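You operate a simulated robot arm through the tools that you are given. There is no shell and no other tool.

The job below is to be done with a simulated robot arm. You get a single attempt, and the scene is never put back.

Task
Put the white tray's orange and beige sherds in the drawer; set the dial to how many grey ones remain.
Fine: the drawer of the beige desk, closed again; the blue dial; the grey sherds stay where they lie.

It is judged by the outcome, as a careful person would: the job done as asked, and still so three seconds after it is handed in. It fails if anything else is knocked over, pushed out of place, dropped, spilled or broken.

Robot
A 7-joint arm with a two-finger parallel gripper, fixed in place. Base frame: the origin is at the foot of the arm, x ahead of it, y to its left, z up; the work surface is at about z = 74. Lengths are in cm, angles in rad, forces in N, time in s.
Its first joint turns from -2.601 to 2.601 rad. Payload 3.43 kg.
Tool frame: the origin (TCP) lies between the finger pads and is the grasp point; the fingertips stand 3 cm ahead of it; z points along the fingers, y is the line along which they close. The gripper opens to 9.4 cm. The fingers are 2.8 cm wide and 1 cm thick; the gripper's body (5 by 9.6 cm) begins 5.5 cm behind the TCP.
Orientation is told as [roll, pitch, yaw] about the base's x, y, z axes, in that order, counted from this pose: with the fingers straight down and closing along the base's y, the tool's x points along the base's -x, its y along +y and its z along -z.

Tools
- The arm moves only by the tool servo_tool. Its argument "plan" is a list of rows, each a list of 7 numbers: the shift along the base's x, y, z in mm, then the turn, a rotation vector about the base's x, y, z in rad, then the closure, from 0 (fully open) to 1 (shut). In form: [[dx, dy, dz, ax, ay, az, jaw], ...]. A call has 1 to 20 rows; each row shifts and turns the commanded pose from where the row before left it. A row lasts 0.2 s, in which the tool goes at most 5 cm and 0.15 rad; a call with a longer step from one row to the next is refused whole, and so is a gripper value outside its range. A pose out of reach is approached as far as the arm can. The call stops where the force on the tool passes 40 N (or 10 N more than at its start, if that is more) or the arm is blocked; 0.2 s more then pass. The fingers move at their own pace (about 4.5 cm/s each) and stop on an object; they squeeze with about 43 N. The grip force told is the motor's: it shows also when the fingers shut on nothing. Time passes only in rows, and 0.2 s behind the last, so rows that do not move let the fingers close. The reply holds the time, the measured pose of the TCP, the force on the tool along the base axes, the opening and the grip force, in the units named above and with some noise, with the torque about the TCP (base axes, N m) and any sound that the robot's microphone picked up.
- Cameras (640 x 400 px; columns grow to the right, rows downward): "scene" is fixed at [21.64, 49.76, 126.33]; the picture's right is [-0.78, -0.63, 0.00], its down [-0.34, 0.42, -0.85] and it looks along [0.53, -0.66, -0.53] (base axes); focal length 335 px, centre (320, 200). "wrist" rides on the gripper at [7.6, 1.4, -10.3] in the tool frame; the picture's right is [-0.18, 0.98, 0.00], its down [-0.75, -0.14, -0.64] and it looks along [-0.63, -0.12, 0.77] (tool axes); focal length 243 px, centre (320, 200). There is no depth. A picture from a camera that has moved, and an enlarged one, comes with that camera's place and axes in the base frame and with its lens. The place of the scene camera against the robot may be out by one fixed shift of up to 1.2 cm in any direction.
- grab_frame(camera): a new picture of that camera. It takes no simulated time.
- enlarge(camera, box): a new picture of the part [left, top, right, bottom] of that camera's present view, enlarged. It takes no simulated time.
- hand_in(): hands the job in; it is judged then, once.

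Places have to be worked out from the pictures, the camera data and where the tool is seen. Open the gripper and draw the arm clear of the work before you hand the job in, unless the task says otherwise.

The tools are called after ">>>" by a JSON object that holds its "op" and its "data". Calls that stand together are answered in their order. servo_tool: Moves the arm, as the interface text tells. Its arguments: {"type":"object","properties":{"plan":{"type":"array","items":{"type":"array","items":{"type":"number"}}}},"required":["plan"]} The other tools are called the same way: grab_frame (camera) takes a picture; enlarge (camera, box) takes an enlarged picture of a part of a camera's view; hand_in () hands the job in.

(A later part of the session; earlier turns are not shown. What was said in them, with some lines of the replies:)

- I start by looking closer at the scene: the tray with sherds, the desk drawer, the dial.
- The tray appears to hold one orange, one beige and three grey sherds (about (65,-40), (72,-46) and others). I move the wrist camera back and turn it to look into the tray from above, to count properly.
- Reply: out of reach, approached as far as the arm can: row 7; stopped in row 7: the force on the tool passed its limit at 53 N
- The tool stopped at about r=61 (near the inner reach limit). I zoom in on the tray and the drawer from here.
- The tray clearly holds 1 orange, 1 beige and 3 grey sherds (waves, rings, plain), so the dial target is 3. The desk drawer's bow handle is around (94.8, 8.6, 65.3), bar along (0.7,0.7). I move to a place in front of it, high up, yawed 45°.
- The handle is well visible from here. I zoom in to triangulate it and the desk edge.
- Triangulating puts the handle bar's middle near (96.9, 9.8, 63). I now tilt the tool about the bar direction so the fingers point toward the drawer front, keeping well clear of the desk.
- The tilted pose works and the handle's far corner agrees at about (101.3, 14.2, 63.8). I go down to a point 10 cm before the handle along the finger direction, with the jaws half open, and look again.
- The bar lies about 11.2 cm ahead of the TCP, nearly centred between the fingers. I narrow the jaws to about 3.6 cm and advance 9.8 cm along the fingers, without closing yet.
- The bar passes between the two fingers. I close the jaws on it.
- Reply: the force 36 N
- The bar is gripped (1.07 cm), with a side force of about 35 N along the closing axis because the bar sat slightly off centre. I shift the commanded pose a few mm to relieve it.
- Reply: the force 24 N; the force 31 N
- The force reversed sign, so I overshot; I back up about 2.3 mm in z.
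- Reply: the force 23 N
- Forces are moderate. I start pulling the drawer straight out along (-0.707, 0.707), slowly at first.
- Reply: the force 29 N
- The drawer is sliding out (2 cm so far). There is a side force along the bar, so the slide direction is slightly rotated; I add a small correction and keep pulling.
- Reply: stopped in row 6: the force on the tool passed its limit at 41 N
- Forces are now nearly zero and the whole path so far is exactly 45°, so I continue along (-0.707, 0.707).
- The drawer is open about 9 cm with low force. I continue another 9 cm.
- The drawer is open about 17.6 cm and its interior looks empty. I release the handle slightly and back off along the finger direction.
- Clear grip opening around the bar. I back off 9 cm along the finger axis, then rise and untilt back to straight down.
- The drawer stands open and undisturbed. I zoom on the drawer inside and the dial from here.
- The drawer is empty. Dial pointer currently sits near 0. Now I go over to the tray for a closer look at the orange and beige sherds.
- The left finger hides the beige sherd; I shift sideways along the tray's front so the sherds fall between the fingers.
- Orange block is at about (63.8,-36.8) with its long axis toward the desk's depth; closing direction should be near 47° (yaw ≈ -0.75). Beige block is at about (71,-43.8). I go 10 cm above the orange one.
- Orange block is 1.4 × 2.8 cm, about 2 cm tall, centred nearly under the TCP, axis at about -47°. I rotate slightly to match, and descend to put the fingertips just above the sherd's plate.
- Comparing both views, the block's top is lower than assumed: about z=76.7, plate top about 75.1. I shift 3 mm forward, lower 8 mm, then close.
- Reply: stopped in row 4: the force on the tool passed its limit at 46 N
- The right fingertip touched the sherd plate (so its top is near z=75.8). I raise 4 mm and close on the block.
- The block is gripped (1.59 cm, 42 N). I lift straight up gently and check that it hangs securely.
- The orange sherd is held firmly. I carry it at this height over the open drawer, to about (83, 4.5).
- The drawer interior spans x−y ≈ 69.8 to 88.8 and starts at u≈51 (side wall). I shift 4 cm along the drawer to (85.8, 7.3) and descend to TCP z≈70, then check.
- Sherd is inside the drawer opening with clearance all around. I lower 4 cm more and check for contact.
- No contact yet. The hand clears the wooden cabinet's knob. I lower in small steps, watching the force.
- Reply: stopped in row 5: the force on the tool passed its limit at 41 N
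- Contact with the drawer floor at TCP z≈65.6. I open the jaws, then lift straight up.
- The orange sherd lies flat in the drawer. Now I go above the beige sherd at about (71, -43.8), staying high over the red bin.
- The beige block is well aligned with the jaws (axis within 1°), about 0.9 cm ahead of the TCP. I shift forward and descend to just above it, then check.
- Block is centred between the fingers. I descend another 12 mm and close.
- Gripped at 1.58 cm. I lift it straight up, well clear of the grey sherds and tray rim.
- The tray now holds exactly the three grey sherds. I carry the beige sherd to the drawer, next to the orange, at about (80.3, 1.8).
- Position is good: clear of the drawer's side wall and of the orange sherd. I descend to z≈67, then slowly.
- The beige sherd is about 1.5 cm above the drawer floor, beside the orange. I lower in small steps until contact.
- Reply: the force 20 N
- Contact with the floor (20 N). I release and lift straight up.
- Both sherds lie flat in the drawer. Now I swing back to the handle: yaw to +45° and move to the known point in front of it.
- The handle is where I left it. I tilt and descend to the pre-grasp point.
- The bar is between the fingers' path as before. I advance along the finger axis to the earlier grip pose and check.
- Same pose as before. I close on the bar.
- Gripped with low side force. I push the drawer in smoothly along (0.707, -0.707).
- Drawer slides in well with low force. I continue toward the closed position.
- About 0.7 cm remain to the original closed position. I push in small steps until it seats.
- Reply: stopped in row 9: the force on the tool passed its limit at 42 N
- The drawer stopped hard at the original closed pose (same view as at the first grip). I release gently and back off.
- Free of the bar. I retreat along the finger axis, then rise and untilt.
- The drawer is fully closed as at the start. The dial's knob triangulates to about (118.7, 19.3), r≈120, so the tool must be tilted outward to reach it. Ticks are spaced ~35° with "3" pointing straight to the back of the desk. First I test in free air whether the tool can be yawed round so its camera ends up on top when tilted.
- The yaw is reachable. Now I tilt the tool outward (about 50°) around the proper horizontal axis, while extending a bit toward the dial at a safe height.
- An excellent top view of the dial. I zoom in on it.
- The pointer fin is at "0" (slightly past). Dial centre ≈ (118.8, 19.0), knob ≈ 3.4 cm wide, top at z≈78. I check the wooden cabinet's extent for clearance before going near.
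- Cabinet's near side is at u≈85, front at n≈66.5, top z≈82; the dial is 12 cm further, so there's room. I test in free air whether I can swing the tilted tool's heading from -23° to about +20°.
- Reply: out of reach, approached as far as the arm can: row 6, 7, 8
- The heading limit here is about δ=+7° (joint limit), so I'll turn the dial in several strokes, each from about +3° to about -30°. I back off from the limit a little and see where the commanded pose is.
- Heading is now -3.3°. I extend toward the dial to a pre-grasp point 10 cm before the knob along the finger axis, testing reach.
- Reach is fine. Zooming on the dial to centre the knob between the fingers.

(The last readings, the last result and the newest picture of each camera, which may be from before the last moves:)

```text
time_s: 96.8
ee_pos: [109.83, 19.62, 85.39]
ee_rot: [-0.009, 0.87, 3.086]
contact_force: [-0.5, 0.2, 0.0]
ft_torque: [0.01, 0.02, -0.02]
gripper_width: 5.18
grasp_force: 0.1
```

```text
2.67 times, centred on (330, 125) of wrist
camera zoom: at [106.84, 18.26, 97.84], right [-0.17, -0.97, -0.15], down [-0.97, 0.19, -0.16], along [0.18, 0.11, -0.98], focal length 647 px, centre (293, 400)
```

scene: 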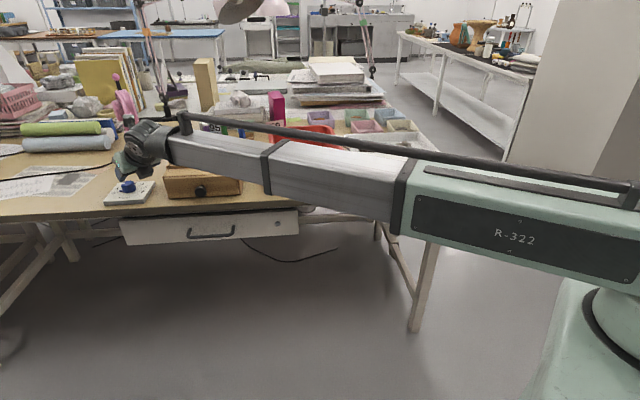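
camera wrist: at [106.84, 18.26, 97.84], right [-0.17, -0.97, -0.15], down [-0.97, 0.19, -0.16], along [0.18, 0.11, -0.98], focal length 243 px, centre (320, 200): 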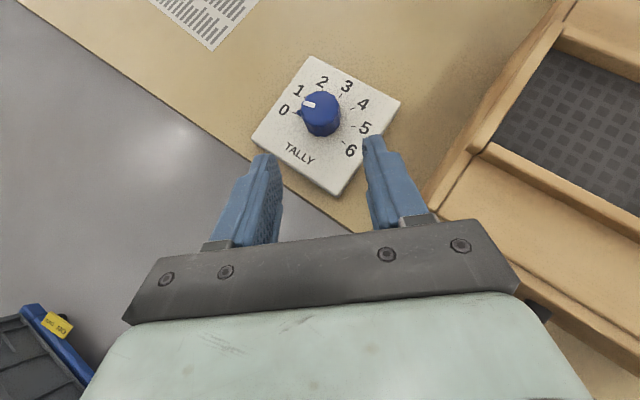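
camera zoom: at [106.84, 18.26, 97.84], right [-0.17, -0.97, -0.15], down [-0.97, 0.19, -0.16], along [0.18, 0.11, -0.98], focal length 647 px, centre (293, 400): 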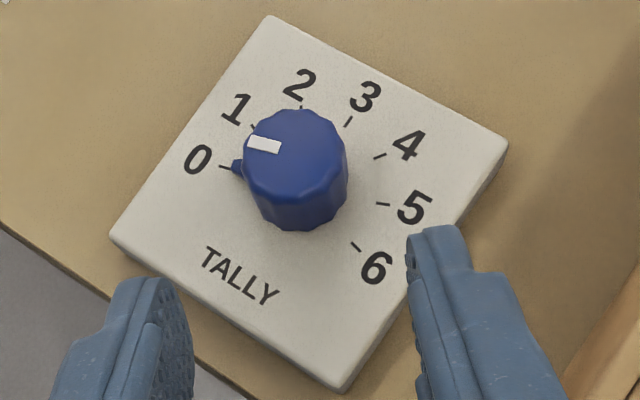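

Dial centre refined to (118.84, 19.2); pointer at 0 (azimuth ≈ 61°), "3" at azimuth ≈ -45°. I turn the heading to about +2.5° and approach most of the way, jaws open 5.2 cm.

>>> {"op": "servo_tool", "data": {"plan": [[1, -4, 2, 0, 0, 0.05, 0.45], [0.6, -4, 2, 0, 0, 0.05, 0.45], [15.3, 0.7, -12.9, 0, 0, 0, 0.45], [15.3, 0.7, -12.9, 0, 0, 0, 0.45], [15.3, 0.7, -12.9, 0, 0, 0, 0.45], [11.5, 0.5, -9.7, 0, 0, 0, 0.45], [0, 0, 0, 0, 0, 0, 0.45]]}}

>>> {"op": "grab_frame", "data": {"camera": "wrist"}}

>>> {"op": "enlarge", "data": {"camera": "wrist", "box": [220, 60, 420, 220]}}

```text
time_s: 98.4
ee_pos: [115.84, 18.94, 80.99]
ee_rot: [-0.009, 0.871, -3.098]
contact_force: [0.4, 0.6, 0.5]
ft_torque: [0.02, -0.01, 0.04]
gripper_width: 5.17
grasp_force: 0.1
```

```text
taken
camera wrist: at [112.99, 17.32, 93.49], right [-0.07, -0.99, -0.15], down [-0.98, 0.09, -0.16], along [0.17, 0.13, -0.98], focal length 243 px, centre (320, 200)
```

wrist: 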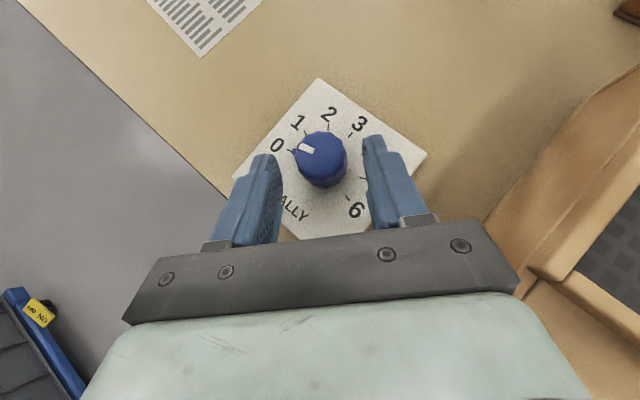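

```text
2.50 times, centred on (320, 140) of wrist
camera zoom: at [112.99, 17.32, 93.49], right [-0.07, -0.99, -0.15], down [-0.98, 0.09, -0.16], along [0.17, 0.13, -0.98], focal length 606 px, centre (320, 350)
```

zoom: 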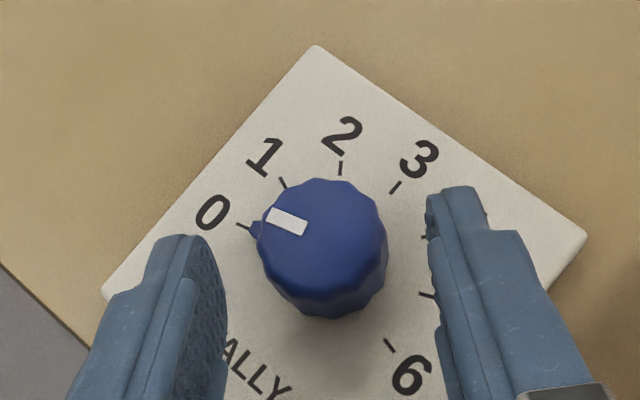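

The knob is well centred between the fingers. I advance the last 2.3 cm so that the tips' lower corners stay ~0.9 cm above the plate.

>>> {"op": "servo_tool", "data": {"plan": [[6, 0.4, -5, 0, 0, 0, 0.45], [6, 0.4, -5, 0, 0, 0, 0.45], [6, 0.4, -5, 0, 0, 0, 0.45], [0, 0, 0, 0, 0, 0, 0.45]]}}

>>> {"op": "enlarge", "data": {"camera": "wrist", "box": [220, 60, 420, 220]}}

>>> {"op": "enlarge", "data": {"camera": "scene", "box": [80, 120, 240, 230]}}

```text
time_s: 99.4
ee_pos: [117.57, 18.99, 79.4]
ee_rot: [-0.006, 0.869, -3.097]
contact_force: [-0.4, -0.2, -0.6]
ft_torque: [-0.02, 0.03, 0.0]
gripper_width: 5.16
grasp_force: 0.2
```

```text
2.50 times, centred on (320, 140) of wrist
camera zoom: at [114.75, 17.36, 91.95], right [-0.07, -0.99, -0.15], down [-0.98, 0.09, -0.16], along [0.17, 0.13, -0.98], focal length 606 px, centre (320, 350)
```

zoom: 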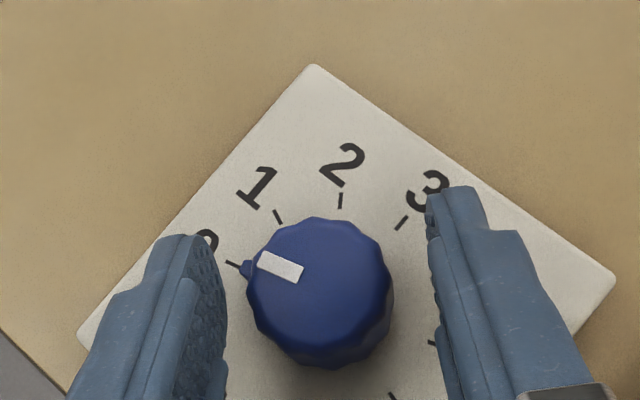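

```text
3.64 times, centred on (160, 175) of scene
camera zoom: at [21.64, 49.76, 126.33], right [-0.78, -0.63, 0.0], down [-0.34, 0.42, -0.85], along [0.53, -0.66, -0.53], focal length 1217 px, centre (902, 291)
```

zoom: 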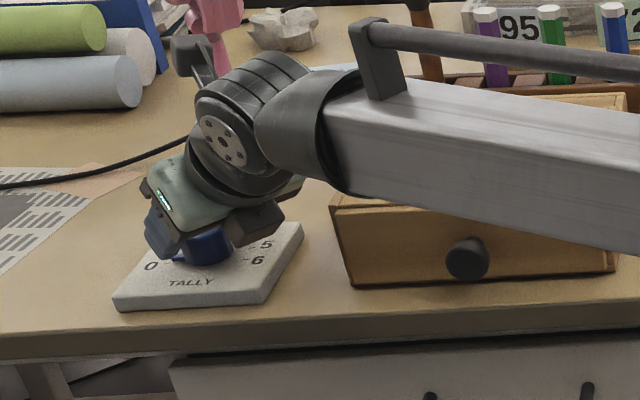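

The knob is centred (columns 248–393 around 320). I close the jaws on it.

>>> {"op": "servo_tool", "data": {"plan": [[0, 0, 0, 0, 0, 0, 0.55], [0, 0, 0, 0, 0, 0, 0.6], [0, 0, 0, 0, 0, 0, 0.65], [0, 0, 0, 0, 0, 0, 0.75], [0, 0, 0, 0, 0, 0, 0.9], [0, 0, 0, 0, 0, 0, 0.9]]}}

>>> {"op": "enlarge", "data": {"camera": "wrist", "box": [220, 60, 420, 220]}}

```text
time_s: 100.8
ee_pos: [117.59, 19.01, 79.47]
ee_rot: [-0.009, 0.868, -3.098]
contact_force: [-0.8, 12.8, 0.0]
ft_torque: [0.34, 0.01, 0.15]
gripper_width: 3.42
grasp_force: 44.9
```

```text
2.50 times, centred on (320, 140) of wrist
camera zoom: at [114.74, 17.48, 91.97], right [-0.07, -0.99, -0.15], down [-0.98, 0.09, -0.16], along [0.17, 0.13, -0.98], focal length 606 px, centre (320, 350)
```

zoom: 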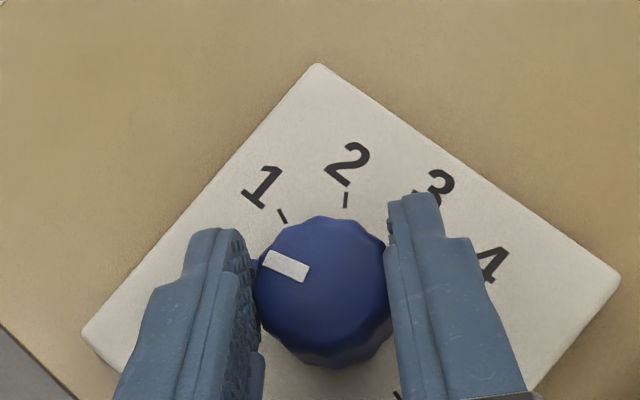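

Gripped at the 3.42 cm knob diameter; the plate has not moved. I start turning clockwise about the dial axis, first 0.3 rad.

>>> {"op": "servo_tool", "data": {"plan": [[0, 0.8, 0, 0, 0, 0, 0.9], [0, 1.25, 0, 0, 0, -0.1, 0.9], [0.13, 1.24, 0, 0, 0, -0.1, 0.9], [0.26, 1.22, 0, 0, 0, -0.1, 0.9], [0, 0, 0, 0, 0, 0, 0.9]]}}

>>> {"op": "enlarge", "data": {"camera": "wrist", "box": [220, 60, 420, 220]}}

```text
time_s: 102.0
ee_pos: [117.62, 19.46, 79.59]
ee_rot: [-0.005, 0.869, 2.885]
contact_force: [-3.0, 6.3, -3.5]
ft_torque: [0.01, 0.1, 0.03]
gripper_width: 3.39
grasp_force: 45.0
```

```text
2.50 times, centred on (320, 140) of wrist
camera zoom: at [114.44, 18.79, 91.99], right [-0.36, -0.92, -0.14], down [-0.91, 0.38, -0.16], along [0.2, 0.07, -0.98], focal length 606 px, centre (320, 350)
```

zoom: 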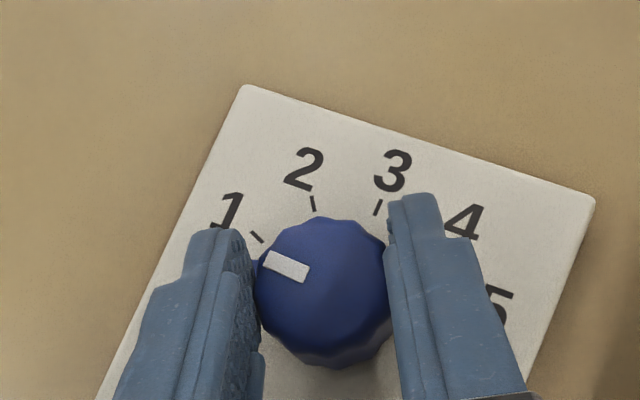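

The knob turns with the tool while the plate stays fixed. I continue the stroke by another 0.4 rad.

>>> {"op": "servo_tool", "data": {"plan": [[0.38, 1.19, 0, 0, 0, -0.1, 0.9], [0.49, 1.15, 0, 0, 0, -0.1, 0.9], [0.61, 1.09, 0, 0, 0, -0.1, 0.9], [0.71, 1.03, 0, 0, 0, -0.1, 0.9], [0, 0, 0, 0, 0, 0, 0.9]]}}

>>> {"op": "enlarge", "data": {"camera": "wrist", "box": [220, 60, 420, 220]}}

>>> {"op": "grab_frame", "data": {"camera": "scene"}}

```text
time_s: 103.2
ee_pos: [117.84, 19.88, 79.5]
ee_rot: [-0.005, 0.869, 2.483]
contact_force: [-5.5, 3.5, -3.9]
ft_torque: [0.47, 0.75, 0.01]
gripper_width: 3.4
grasp_force: 45.3
```

```text
2.50 times, centred on (320, 140) of wrist
camera zoom: at [114.62, 20.52, 92.0], right [-0.69, -0.71, -0.14], down [-0.69, 0.71, -0.16], along [0.22, -0.01, -0.98], focal length 606 px, centre (320, 350)
```

zoom: 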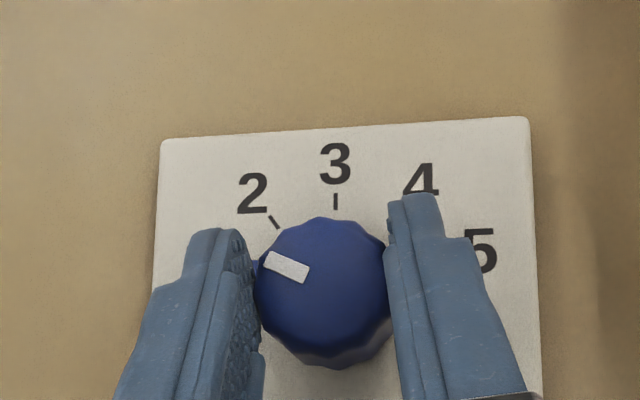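

```text
taken
```

scene: 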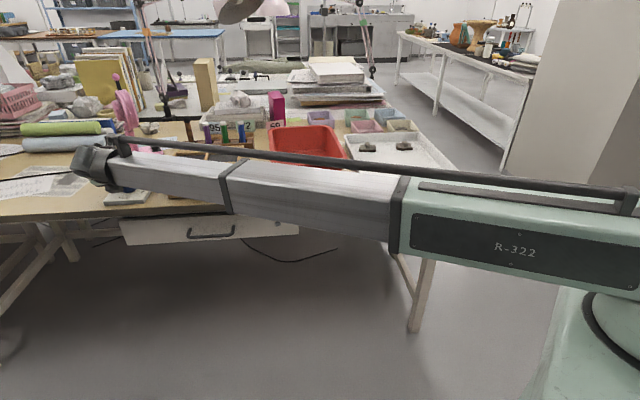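

Turned 0.7 rad with low forces (pointer now about 1.1). Reach still good, so I continue in the same stroke a bit further.

>>> {"op": "servo_tool", "data": {"plan": [[0.81, 0.95, 0, 0, 0, -0.1, 0.9], [0.9, 0.87, 0, 0, 0, -0.1, 0.9], [0, 0, 0, 0, 0, 0, 0.9]]}}

```text
time_s: 104.0
ee_pos: [118.08, 20.03, 79.45]
ee_rot: [-0.006, 0.869, 2.283]
contact_force: [-8.4, -1.9, 1.6]
ft_torque: [0.52, 0.92, -0.07]
gripper_width: 3.41
grasp_force: 44.8
```

>>> {"op": "servo_tool", "data": {"plan": [[0.5, 0.7, 0, 0, 0, -0.1, 0.9], [1.0, 0.65, 0, 0, 0, -0.1, 0.9], [0, 0, 0, 0, 0, 0, 0.9]]}}

>>> {"op": "grab_frame", "data": {"camera": "scene"}}

>>> {"op": "grab_frame", "data": {"camera": "wrist"}}

```text
time_s: 104.8
ee_pos: [118.14, 20.15, 79.55]
ee_rot: [-0.007, 0.871, 2.084]
contact_force: [-5.9, -3.5, 3.2]
ft_torque: [-0.22, 0.33, -0.07]
gripper_width: 3.38
grasp_force: 45.2
```

```text
taken
```

scene: 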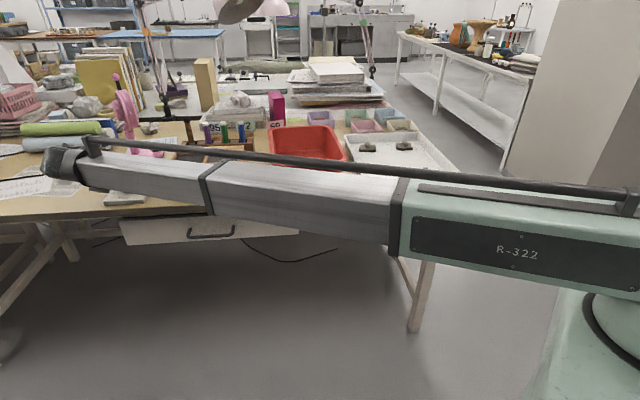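

```text
taken
camera wrist: at [115.45, 22.05, 92.0], right [-0.91, -0.38, -0.15], down [-0.36, 0.92, -0.16], along [0.2, -0.1, -0.98], focal length 243 px, centre (320, 200)
```

wrist: 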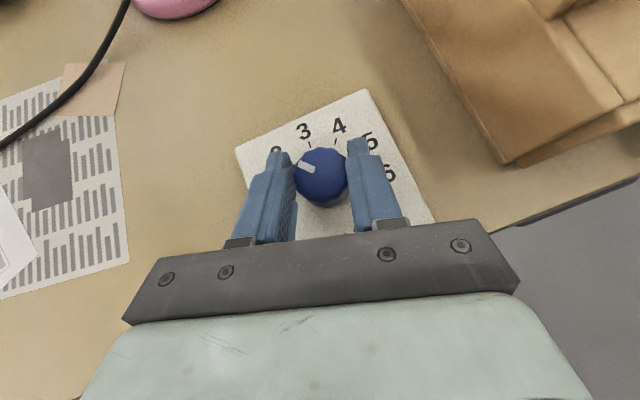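

Still within reach; 1.10 rad turned so far (pointer about 1.8). I continue carefully.

>>> {"op": "servo_tool", "data": {"plan": [[0.7, 0.3, 0, 0, 0, -0.1, 0.9], [1.1, 0.4, 0, 0, 0, -0.1, 0.9], [0, 0, 0, 0, 0, 0, 0.9]]}}

```text
time_s: 105.6
ee_pos: [118.47, 20.3, 79.54]
ee_rot: [-0.008, 0.871, 1.882]
contact_force: [3.2, -4.2, 1.3]
ft_torque: [-0.75, -0.07, 0.03]
gripper_width: 3.41
grasp_force: 45.4
```

>>> {"op": "servo_tool", "data": {"plan": [[1.2, 0.1, 0, 0, 0, -0.1, 0.9], [1.2, 0.1, 0, 0, 0, -0.1, 0.9], [0, 0, 0, 0, 0, 0, 0.9]]}}

>>> {"op": "enlarge", "data": {"camera": "wrist", "box": [220, 60, 420, 220]}}

>>> {"op": "grab_frame", "data": {"camera": "scene"}}

```text
time_s: 106.4
ee_pos: [118.56, 20.26, 79.54]
ee_rot: [-0.015, 0.869, 1.683]
contact_force: [24.3, -0.5, 6.2]
ft_torque: [-0.56, -0.26, 0.29]
gripper_width: 3.39
grasp_force: 44.8
```

```text
2.50 times, centred on (320, 140) of wrist
camera zoom: at [116.73, 23.1, 92.0], right [-0.99, 0.0, -0.15], down [0.02, 0.99, -0.16], along [0.15, -0.16, -0.98], focal length 606 px, centre (320, 350)
```

zoom: 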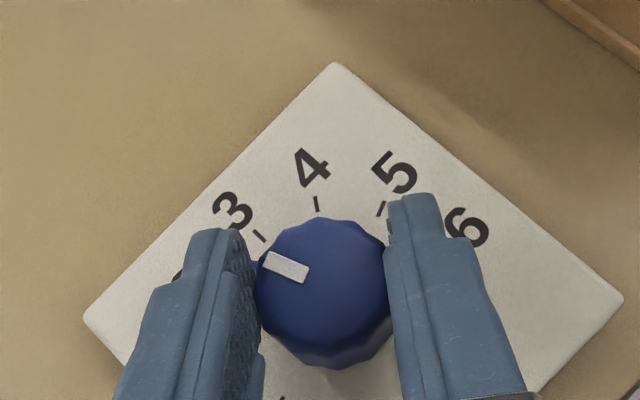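

```text
taken
```

scene: 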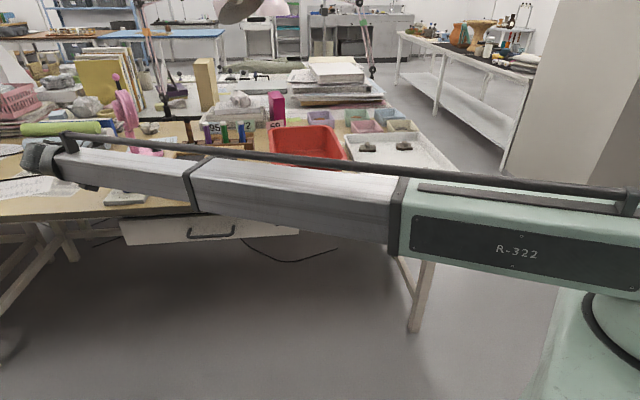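

Pointer now near 2.45; remaining rotation ≈ 0.33 rad. There's 24 N on the tool along +x, so I first shift +x about 1.8 mm to relieve it, then turn 0.1 rad.

>>> {"op": "servo_tool", "data": {"plan": [[0.9, 0.2, 0, 0, 0, 0, 0.9], [0.9, 0.2, 0, 0, 0, 0, 0.9], [1.25, 0.1, 0, 0, 0, -0.1, 0.9], [0, 0, 0, 0, 0, 0, 0.9]]}}

```text
time_s: 107.1
ee_pos: [118.59, 20.33, 79.39]
ee_rot: [-0.025, 0.87, 1.659]
contact_force: [3.6, 0.6, -6.2]
ft_torque: [-0.63, 0.07, 0.05]
gripper_width: 3.39
grasp_force: 44.6
out of reach, approached as far as the arm can: row 1, 3
stopped in row 3: the force on the tool passed its limit at 51 N (the readings are from after the stop); the commanded pose is now the measured one
```

The arm reached its limit at heading -85°. The pointer is at about 2.5. I release the knob, check it stays, and will swing back for a second short stroke.

>>> {"op": "servo_tool", "data": {"plan": [[0, 0, 0, 0, 0, 0, 0.7], [0, 0, 0, 0, 0, 0, 0.45], [0, 0, 0, 0, 0, 0, 0.45], [0, 0, 0, 0, 0, 0, 0.45]]}}

>>> {"op": "enlarge", "data": {"camera": "wrist", "box": [220, 60, 420, 220]}}

```text
time_s: 108.1
ee_pos: [118.57, 20.33, 79.57]
ee_rot: [-0.026, 0.868, 1.66]
contact_force: [-0.5, -0.2, 0.2]
ft_torque: [0.0, 0.0, 0.02]
gripper_width: 5.17
grasp_force: 0.0
```

```text
2.50 times, centred on (320, 140) of wrist
camera zoom: at [116.61, 23.09, 92.08], right [-0.99, 0.01, -0.16], down [0.04, 0.99, -0.16], along [0.15, -0.16, -0.97], focal length 606 px, centre (320, 350)
```

zoom: 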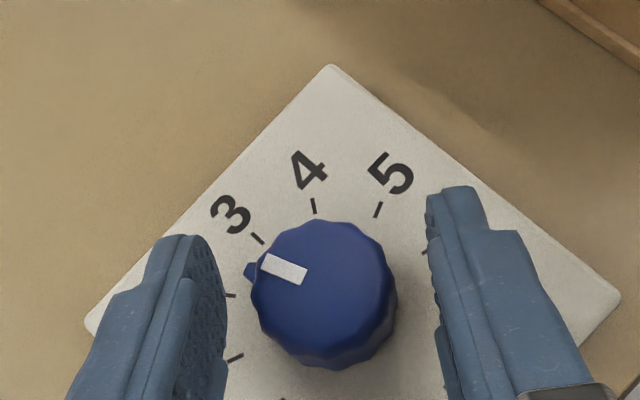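

Pointer stays at about 2.45; about 0.345 rad (≈20°) remain. I swing the open gripper back around the knob to heading ≈ -22°.

>>> {"op": "servo_tool", "data": {"plan": [[-0.5, 0.2, 0, 0, 0.013, 0.085, 0.45], [-0.5, 0.2, 0, 0, 0, 0.1, 0.45], [-1.2, -0.4, 0, 0, 0, 0.1, 0.45], [-1.1, -0.5, 0, 0, 0, 0.1, 0.45], [-1.1, -0.6, 0, 0, 0, 0.1, 0.45], [-1.0, -0.75, 0, 0, 0, 0.1, 0.45], [-0.9, -0.84, 0, 0, 0, 0.1, 0.45], [-0.8, -0.93, 0, 0, 0, 0.1, 0.45], [-0.7, -1.0, 0, 0, 0, 0.1, 0.45], [-0.6, -1.1, 0, 0, 0, 0.1, 0.45], [-0.5, -1.1, 0, 0, 0, 0.1, 0.45], [0, 0, 0, 0, 0, 0, 0.45]]}}

>>> {"op": "enlarge", "data": {"camera": "wrist", "box": [220, 60, 420, 220]}}

```text
time_s: 110.7
ee_pos: [117.58, 19.7, 79.49]
ee_rot: [-0.007, 0.866, 2.761]
contact_force: [-0.4, 0.4, -1.1]
ft_torque: [-0.01, 0.01, 0.0]
gripper_width: 5.16
grasp_force: 0.2
```

```text
2.50 times, centred on (320, 140) of wrist
camera zoom: at [114.41, 19.45, 92.07], right [-0.47, -0.87, -0.14], down [-0.86, 0.49, -0.16], along [0.21, 0.05, -0.98], focal length 606 px, centre (320, 350)
```

zoom: 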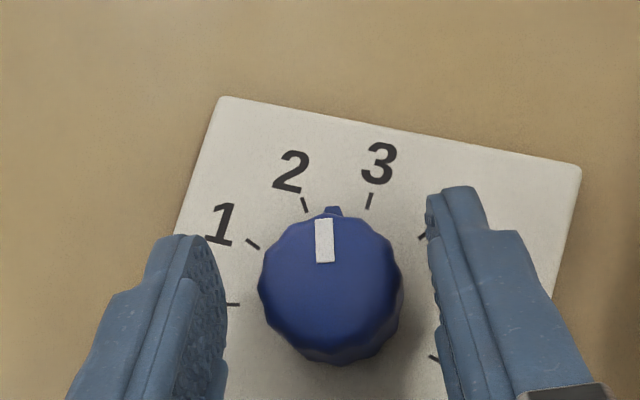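

The pointer is unchanged (~2.45). The knob is about 2.4 mm right of the jaw centre, so I shift accordingly and then close.

>>> {"op": "servo_tool", "data": {"plan": [[-0.9, -2.2, 0, 0, 0, 0, 0.45], [0, 0, 0, 0, 0, 0, 0.5], [0, 0, 0, 0, 0, 0, 0.58], [0, 0, 0, 0, 0, 0, 0.65], [0, 0, 0, 0, 0, 0, 0.75], [0, 0, 0, 0, 0, 0, 0.9], [0, 0, 0, 0, 0, 0, 0.9]]}}

>>> {"op": "enlarge", "data": {"camera": "wrist", "box": [220, 60, 420, 220]}}

```text
time_s: 112.3
ee_pos: [117.5, 19.58, 79.55]
ee_rot: [-0.008, 0.868, 2.76]
contact_force: [4.6, 10.1, 0.6]
ft_torque: [0.36, -0.15, 0.14]
gripper_width: 3.4
grasp_force: 45.0
```

```text
2.50 times, centred on (320, 140) of wrist
camera zoom: at [114.39, 19.31, 92.09], right [-0.47, -0.87, -0.15], down [-0.86, 0.49, -0.16], along [0.21, 0.05, -0.98], focal length 606 px, centre (320, 350)
```

zoom: 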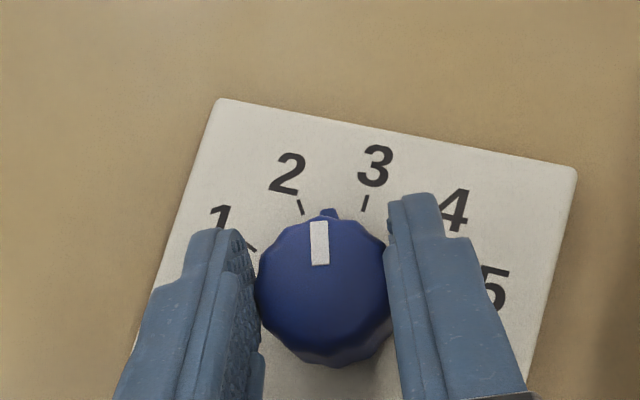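

Gripped again; pointer sits ~18.5° short of "3". I turn clockwise 0.32 rad about the dial axis.

>>> {"op": "servo_tool", "data": {"plan": [[0.3, 0.8, 0, 0, 0, 0, 0.9], [0.5, 1.1, 0, 0, 0, -0.1, 0.9], [0.6, 1.1, 0, 0, 0, -0.1, 0.9], [0.7, 1.0, 0, 0, 0, -0.1, 0.9], [0.2, 0.2, 0, 0, 0, -0.02, 0.9], [0, 0, 0, 0, 0, 0, 0.9]]}}

>>> {"op": "enlarge", "data": {"camera": "wrist", "box": [220, 60, 420, 220]}}

```text
time_s: 113.7
ee_pos: [117.8, 19.92, 79.59]
ee_rot: [-0.009, 0.869, 2.439]
contact_force: [0.1, 16.2, 1.8]
ft_torque: [0.23, -0.4, 0.16]
gripper_width: 3.38
grasp_force: 45.1
```

```text
2.50 times, centred on (320, 140) of wrist
camera zoom: at [114.66, 20.69, 92.1], right [-0.72, -0.68, -0.15], down [-0.66, 0.74, -0.16], along [0.21, -0.02, -0.98], focal length 606 px, centre (320, 350)
```

zoom: 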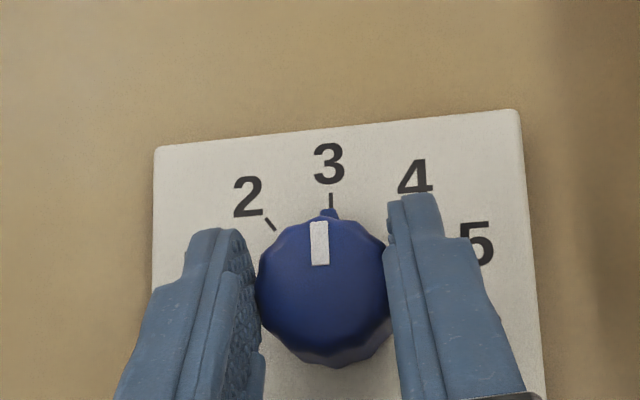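

The pointer fin lines up with the "3" tick. I release the knob and check.

>>> {"op": "servo_tool", "data": {"plan": [[0, 0.8, 0, 0, 0, 0, 0.9], [0, 0.6, 0, 0, 0, 0, 0.9], [0, 0, 0, 0, 0, 0, 0.7], [0, 0, 0, 0, 0, 0, 0.45], [0, 0, 0, 0, 0, 0, 0.45], [0, 0, 0, 0, 0, 0, 0.45]]}}

>>> {"op": "enlarge", "data": {"camera": "wrist", "box": [220, 60, 420, 220]}}

```text
time_s: 115.1
ee_pos: [117.9, 19.99, 79.57]
ee_rot: [-0.006, 0.867, 2.441]
contact_force: [-0.3, -0.2, 0.2]
ft_torque: [-0.03, 0.03, -0.01]
gripper_width: 5.18
grasp_force: 0.0
```

```text
2.50 times, centred on (320, 140) of wrist
camera zoom: at [114.68, 20.78, 92.09], right [-0.72, -0.68, -0.14], down [-0.66, 0.74, -0.16], along [0.21, -0.02, -0.98], focal length 606 px, centre (320, 350)
```

zoom: 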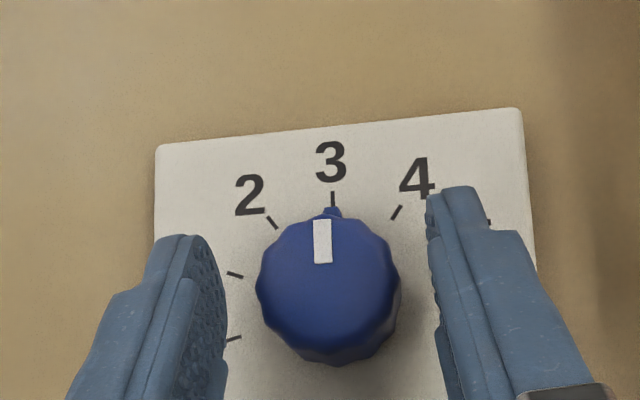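

The pointer stays on "3" after release. I retreat along the finger axis and verify from a distance.

>>> {"op": "servo_tool", "data": {"plan": [[-6, 5, 6.5, 0, 0, 0, 0.45], [-11.7, 9.9, 12.9, 0, 0, 0, 0.45], [-11.7, 9.9, 12.9, 0, 0, 0, 0.45], [-11.7, 9.9, 12.9, 0, 0, 0, 0.45], [-11.7, 9.9, 12.9, 0, 0, 0, 0.45], [-11.7, 5, 20, 0, 0, 0, 0.45], [-20, 0, 25, 0, 0, 0, 0.45], [-20, 0, 25, 0, 0, 0, 0.45], [0, 0, 0, 0, 0, 0, 0.45]]}}

>>> {"op": "grab_frame", "data": {"camera": "wrist"}}

>>> {"op": "grab_frame", "data": {"camera": "scene"}}

```text
time_s: 117.1
ee_pos: [107.32, 25.05, 92.51]
ee_rot: [-0.007, 0.868, 2.441]
contact_force: [0.0, -0.3, -0.4]
ft_torque: [0.0, 0.01, -0.02]
gripper_width: 5.15
grasp_force: 0.0
```

```text
taken
camera wrist: at [104.13, 25.81, 104.93], right [-0.72, -0.68, -0.14], down [-0.66, 0.74, -0.16], along [0.21, -0.02, -0.98], focal length 243 px, centre (320, 200)
```

wrist: 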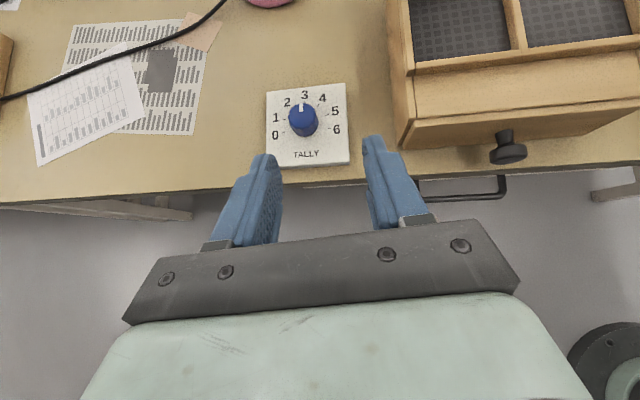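

```text
taken
```

scene: 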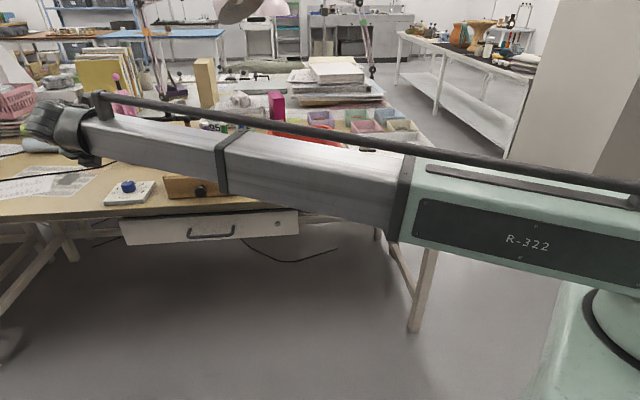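

>>> {"op": "enlarge", "data": {"camera": "wrist", "box": [255, 70, 365, 175]}}

>>> {"op": "enlarge", "data": {"camera": "scene", "box": [80, 150, 320, 270]}}

```text
3.81 times, centred on (310, 122) of wrist
camera zoom: at [104.13, 25.81, 104.93], right [-0.72, -0.68, -0.14], down [-0.66, 0.74, -0.16], along [0.21, -0.02, -0.98], focal length 924 px, centre (358, 495)
```

zoom: 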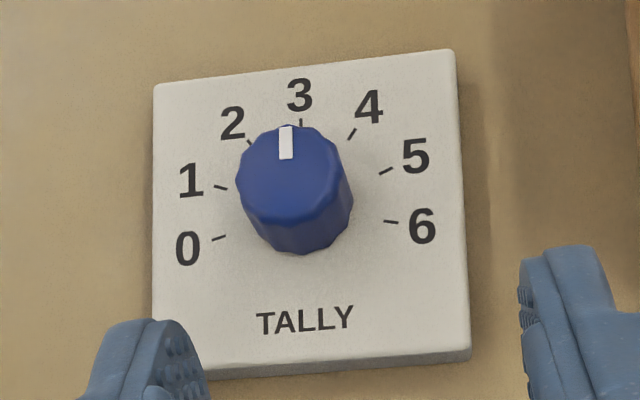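

```text
2.67 times, centred on (200, 210) of scene
camera zoom: at [21.64, 49.76, 126.33], right [-0.78, -0.63, 0.0], down [-0.34, 0.42, -0.85], along [0.53, -0.66, -0.53], focal length 892 px, centre (640, 173)
```

zoom: 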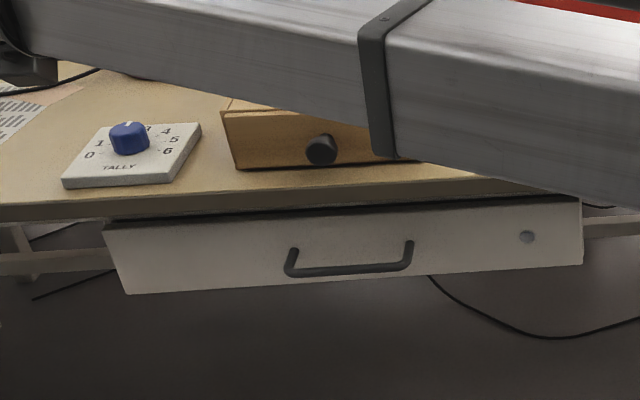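

The dial reads exactly 3, the drawer is closed, and the plate hasn't shifted. I raise and retract the arm, untilting and opening the gripper.

>>> {"op": "servo_tool", "data": {"plan": [[-20, 0, 25, 0, 0, 0, 0.45], [-25, -5, 20, 0.08, 0.095, 0, 0.4], [-25, -15, 15, 0.08, 0.095, 0, 0.3], [-25, -20, 10, 0.08, 0.095, 0, 0.2], [-20, -25, 10, 0.08, 0.095, 0, 0.1], [-20, -25, 10, 0.08, 0.095, 0, 0], [-20, -25, 10, 0.08, 0.095, 0, 0], [-20, -25, 10, 0.08, 0.095, 0, 0], [-20, -25, 0, 0, 0, -0.1, 0], [-20, -30, 0, 0, 0, -0.1, 0], [-20, -30, 0, 0, 0, -0.1, 0], [0, -30, 0, 0, 0, -0.1, 0], [0, -30, 0, 0, 0, -0.1, 0], [0, -30, 0, 0, 0, -0.1, 0], [0, 0, 0, 0, 0, -0.1, 0], [0, 0, 0, 0, 0, 0, 0]]}}

>>> {"op": "grab_frame", "data": {"camera": "scene"}}

>>> {"op": "grab_frame", "data": {"camera": "wrist"}}

```text
time_s: 120.5
ee_pos: [83.79, -6.48, 103.42]
ee_rot: [-0.006, -0.001, 1.738]
contact_force: [0.6, 0.0, -0.1]
ft_torque: [-0.02, -0.02, 0.02]
gripper_width: 9.4
grasp_force: 0.0
```

```text
taken
```

scene: 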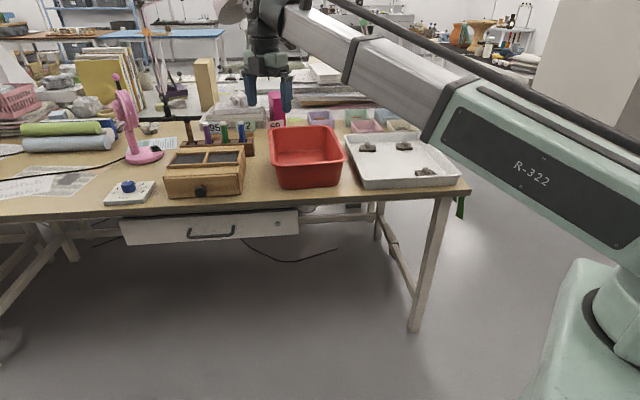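

```text
taken
camera wrist: at [83.63, -14.3, 113.65], right [-1.0, 0.02, 0.0], down [0.01, 0.76, 0.64], along [0.01, 0.64, -0.77], focal length 243 px, centre (320, 200)
```

wrist: 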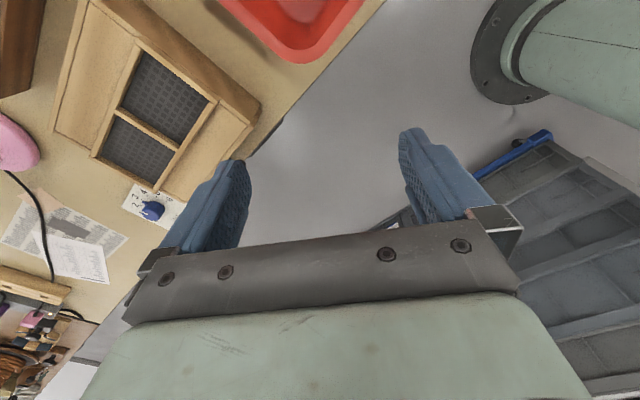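

Everything appears in order; I do a last zoomed check of the tray, drawer and dial.

>>> {"op": "enlarge", "data": {"camera": "scene", "box": [330, 110, 480, 205]}}

>>> {"op": "enlarge", "data": {"camera": "scene", "box": [90, 130, 330, 260]}}

>>> {"op": "enlarge", "data": {"camera": "scene", "box": [90, 160, 180, 220]}}

```text
4.21 times, centred on (405, 158) of scene
camera zoom: at [21.64, 49.76, 126.33], right [-0.78, -0.63, 0.0], down [-0.34, 0.42, -0.85], along [0.53, -0.66, -0.53], focal length 1409 px, centre (-38, 379)
```

zoom: 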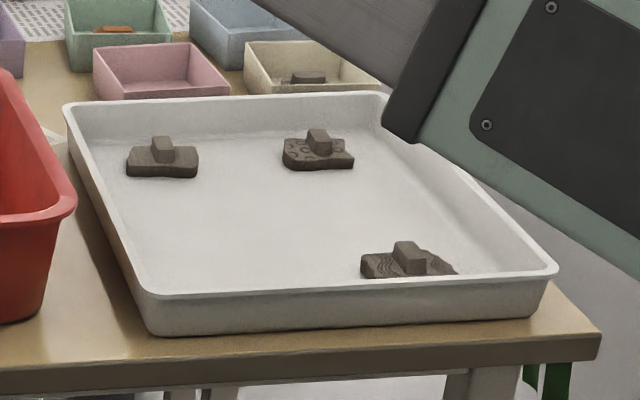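

```text
2.67 times, centred on (210, 195) of scene
camera zoom: at [21.64, 49.76, 126.33], right [-0.78, -0.63, 0.0], down [-0.34, 0.42, -0.85], along [0.53, -0.66, -0.53], focal length 892 px, centre (613, 213)
```

zoom: 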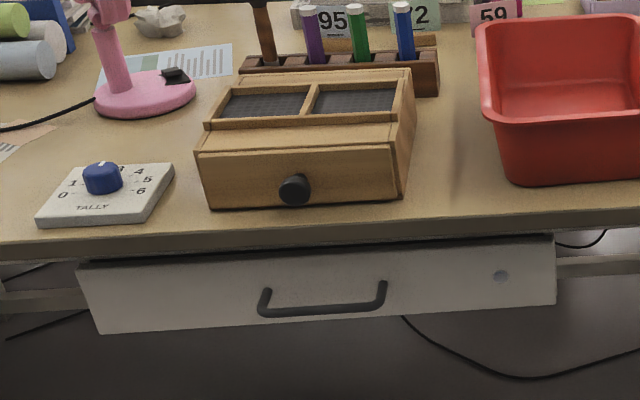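

```text
6.67 times, centred on (135, 190) of scene
camera zoom: at [21.64, 49.76, 126.33], right [-0.78, -0.63, 0.0], down [-0.34, 0.42, -0.85], along [0.53, -0.66, -0.53], focal length 2230 px, centre (1553, 267)
```

zoom: 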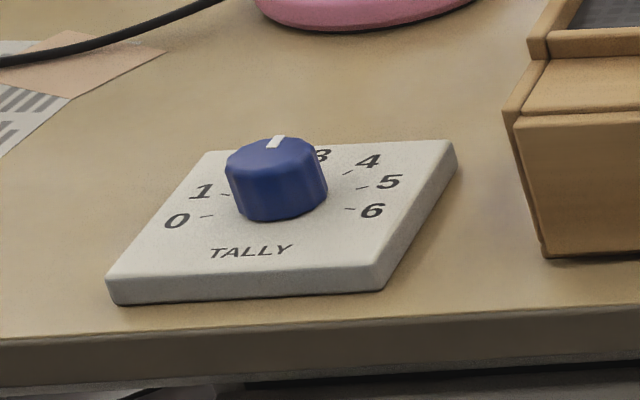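

The three grey sherds lie where they did at the start, and the drawer is closed with the orange and beige sherds inside. The dial points at 3, nothing else has shifted, and the gripper is open and clear. I hand in the job.

>>> {"op": "hand_in", "data": {}}

```text
The job is handed in.
```

The orange and beige sherds from the white tray are in the desk drawer, and the drawer is closed again. The blue dial is set to 3, because three grey sherds remain in the tray.

- **Grey sherds:** they lie where they did at the start.
- **Other objects:** in the last pictures the dial's plate and everything else on the desk look unmoved.
- **Firm contact:** while gripping the orange sherd, a fingertip pressed on it until the arm's force limit stopped it, at about 46 N. When it was set down it met the drawer floor at about 41 N. It showed no visible damage.
- **Arm:** the gripper is open and the arm was drawn clear before I handed in.
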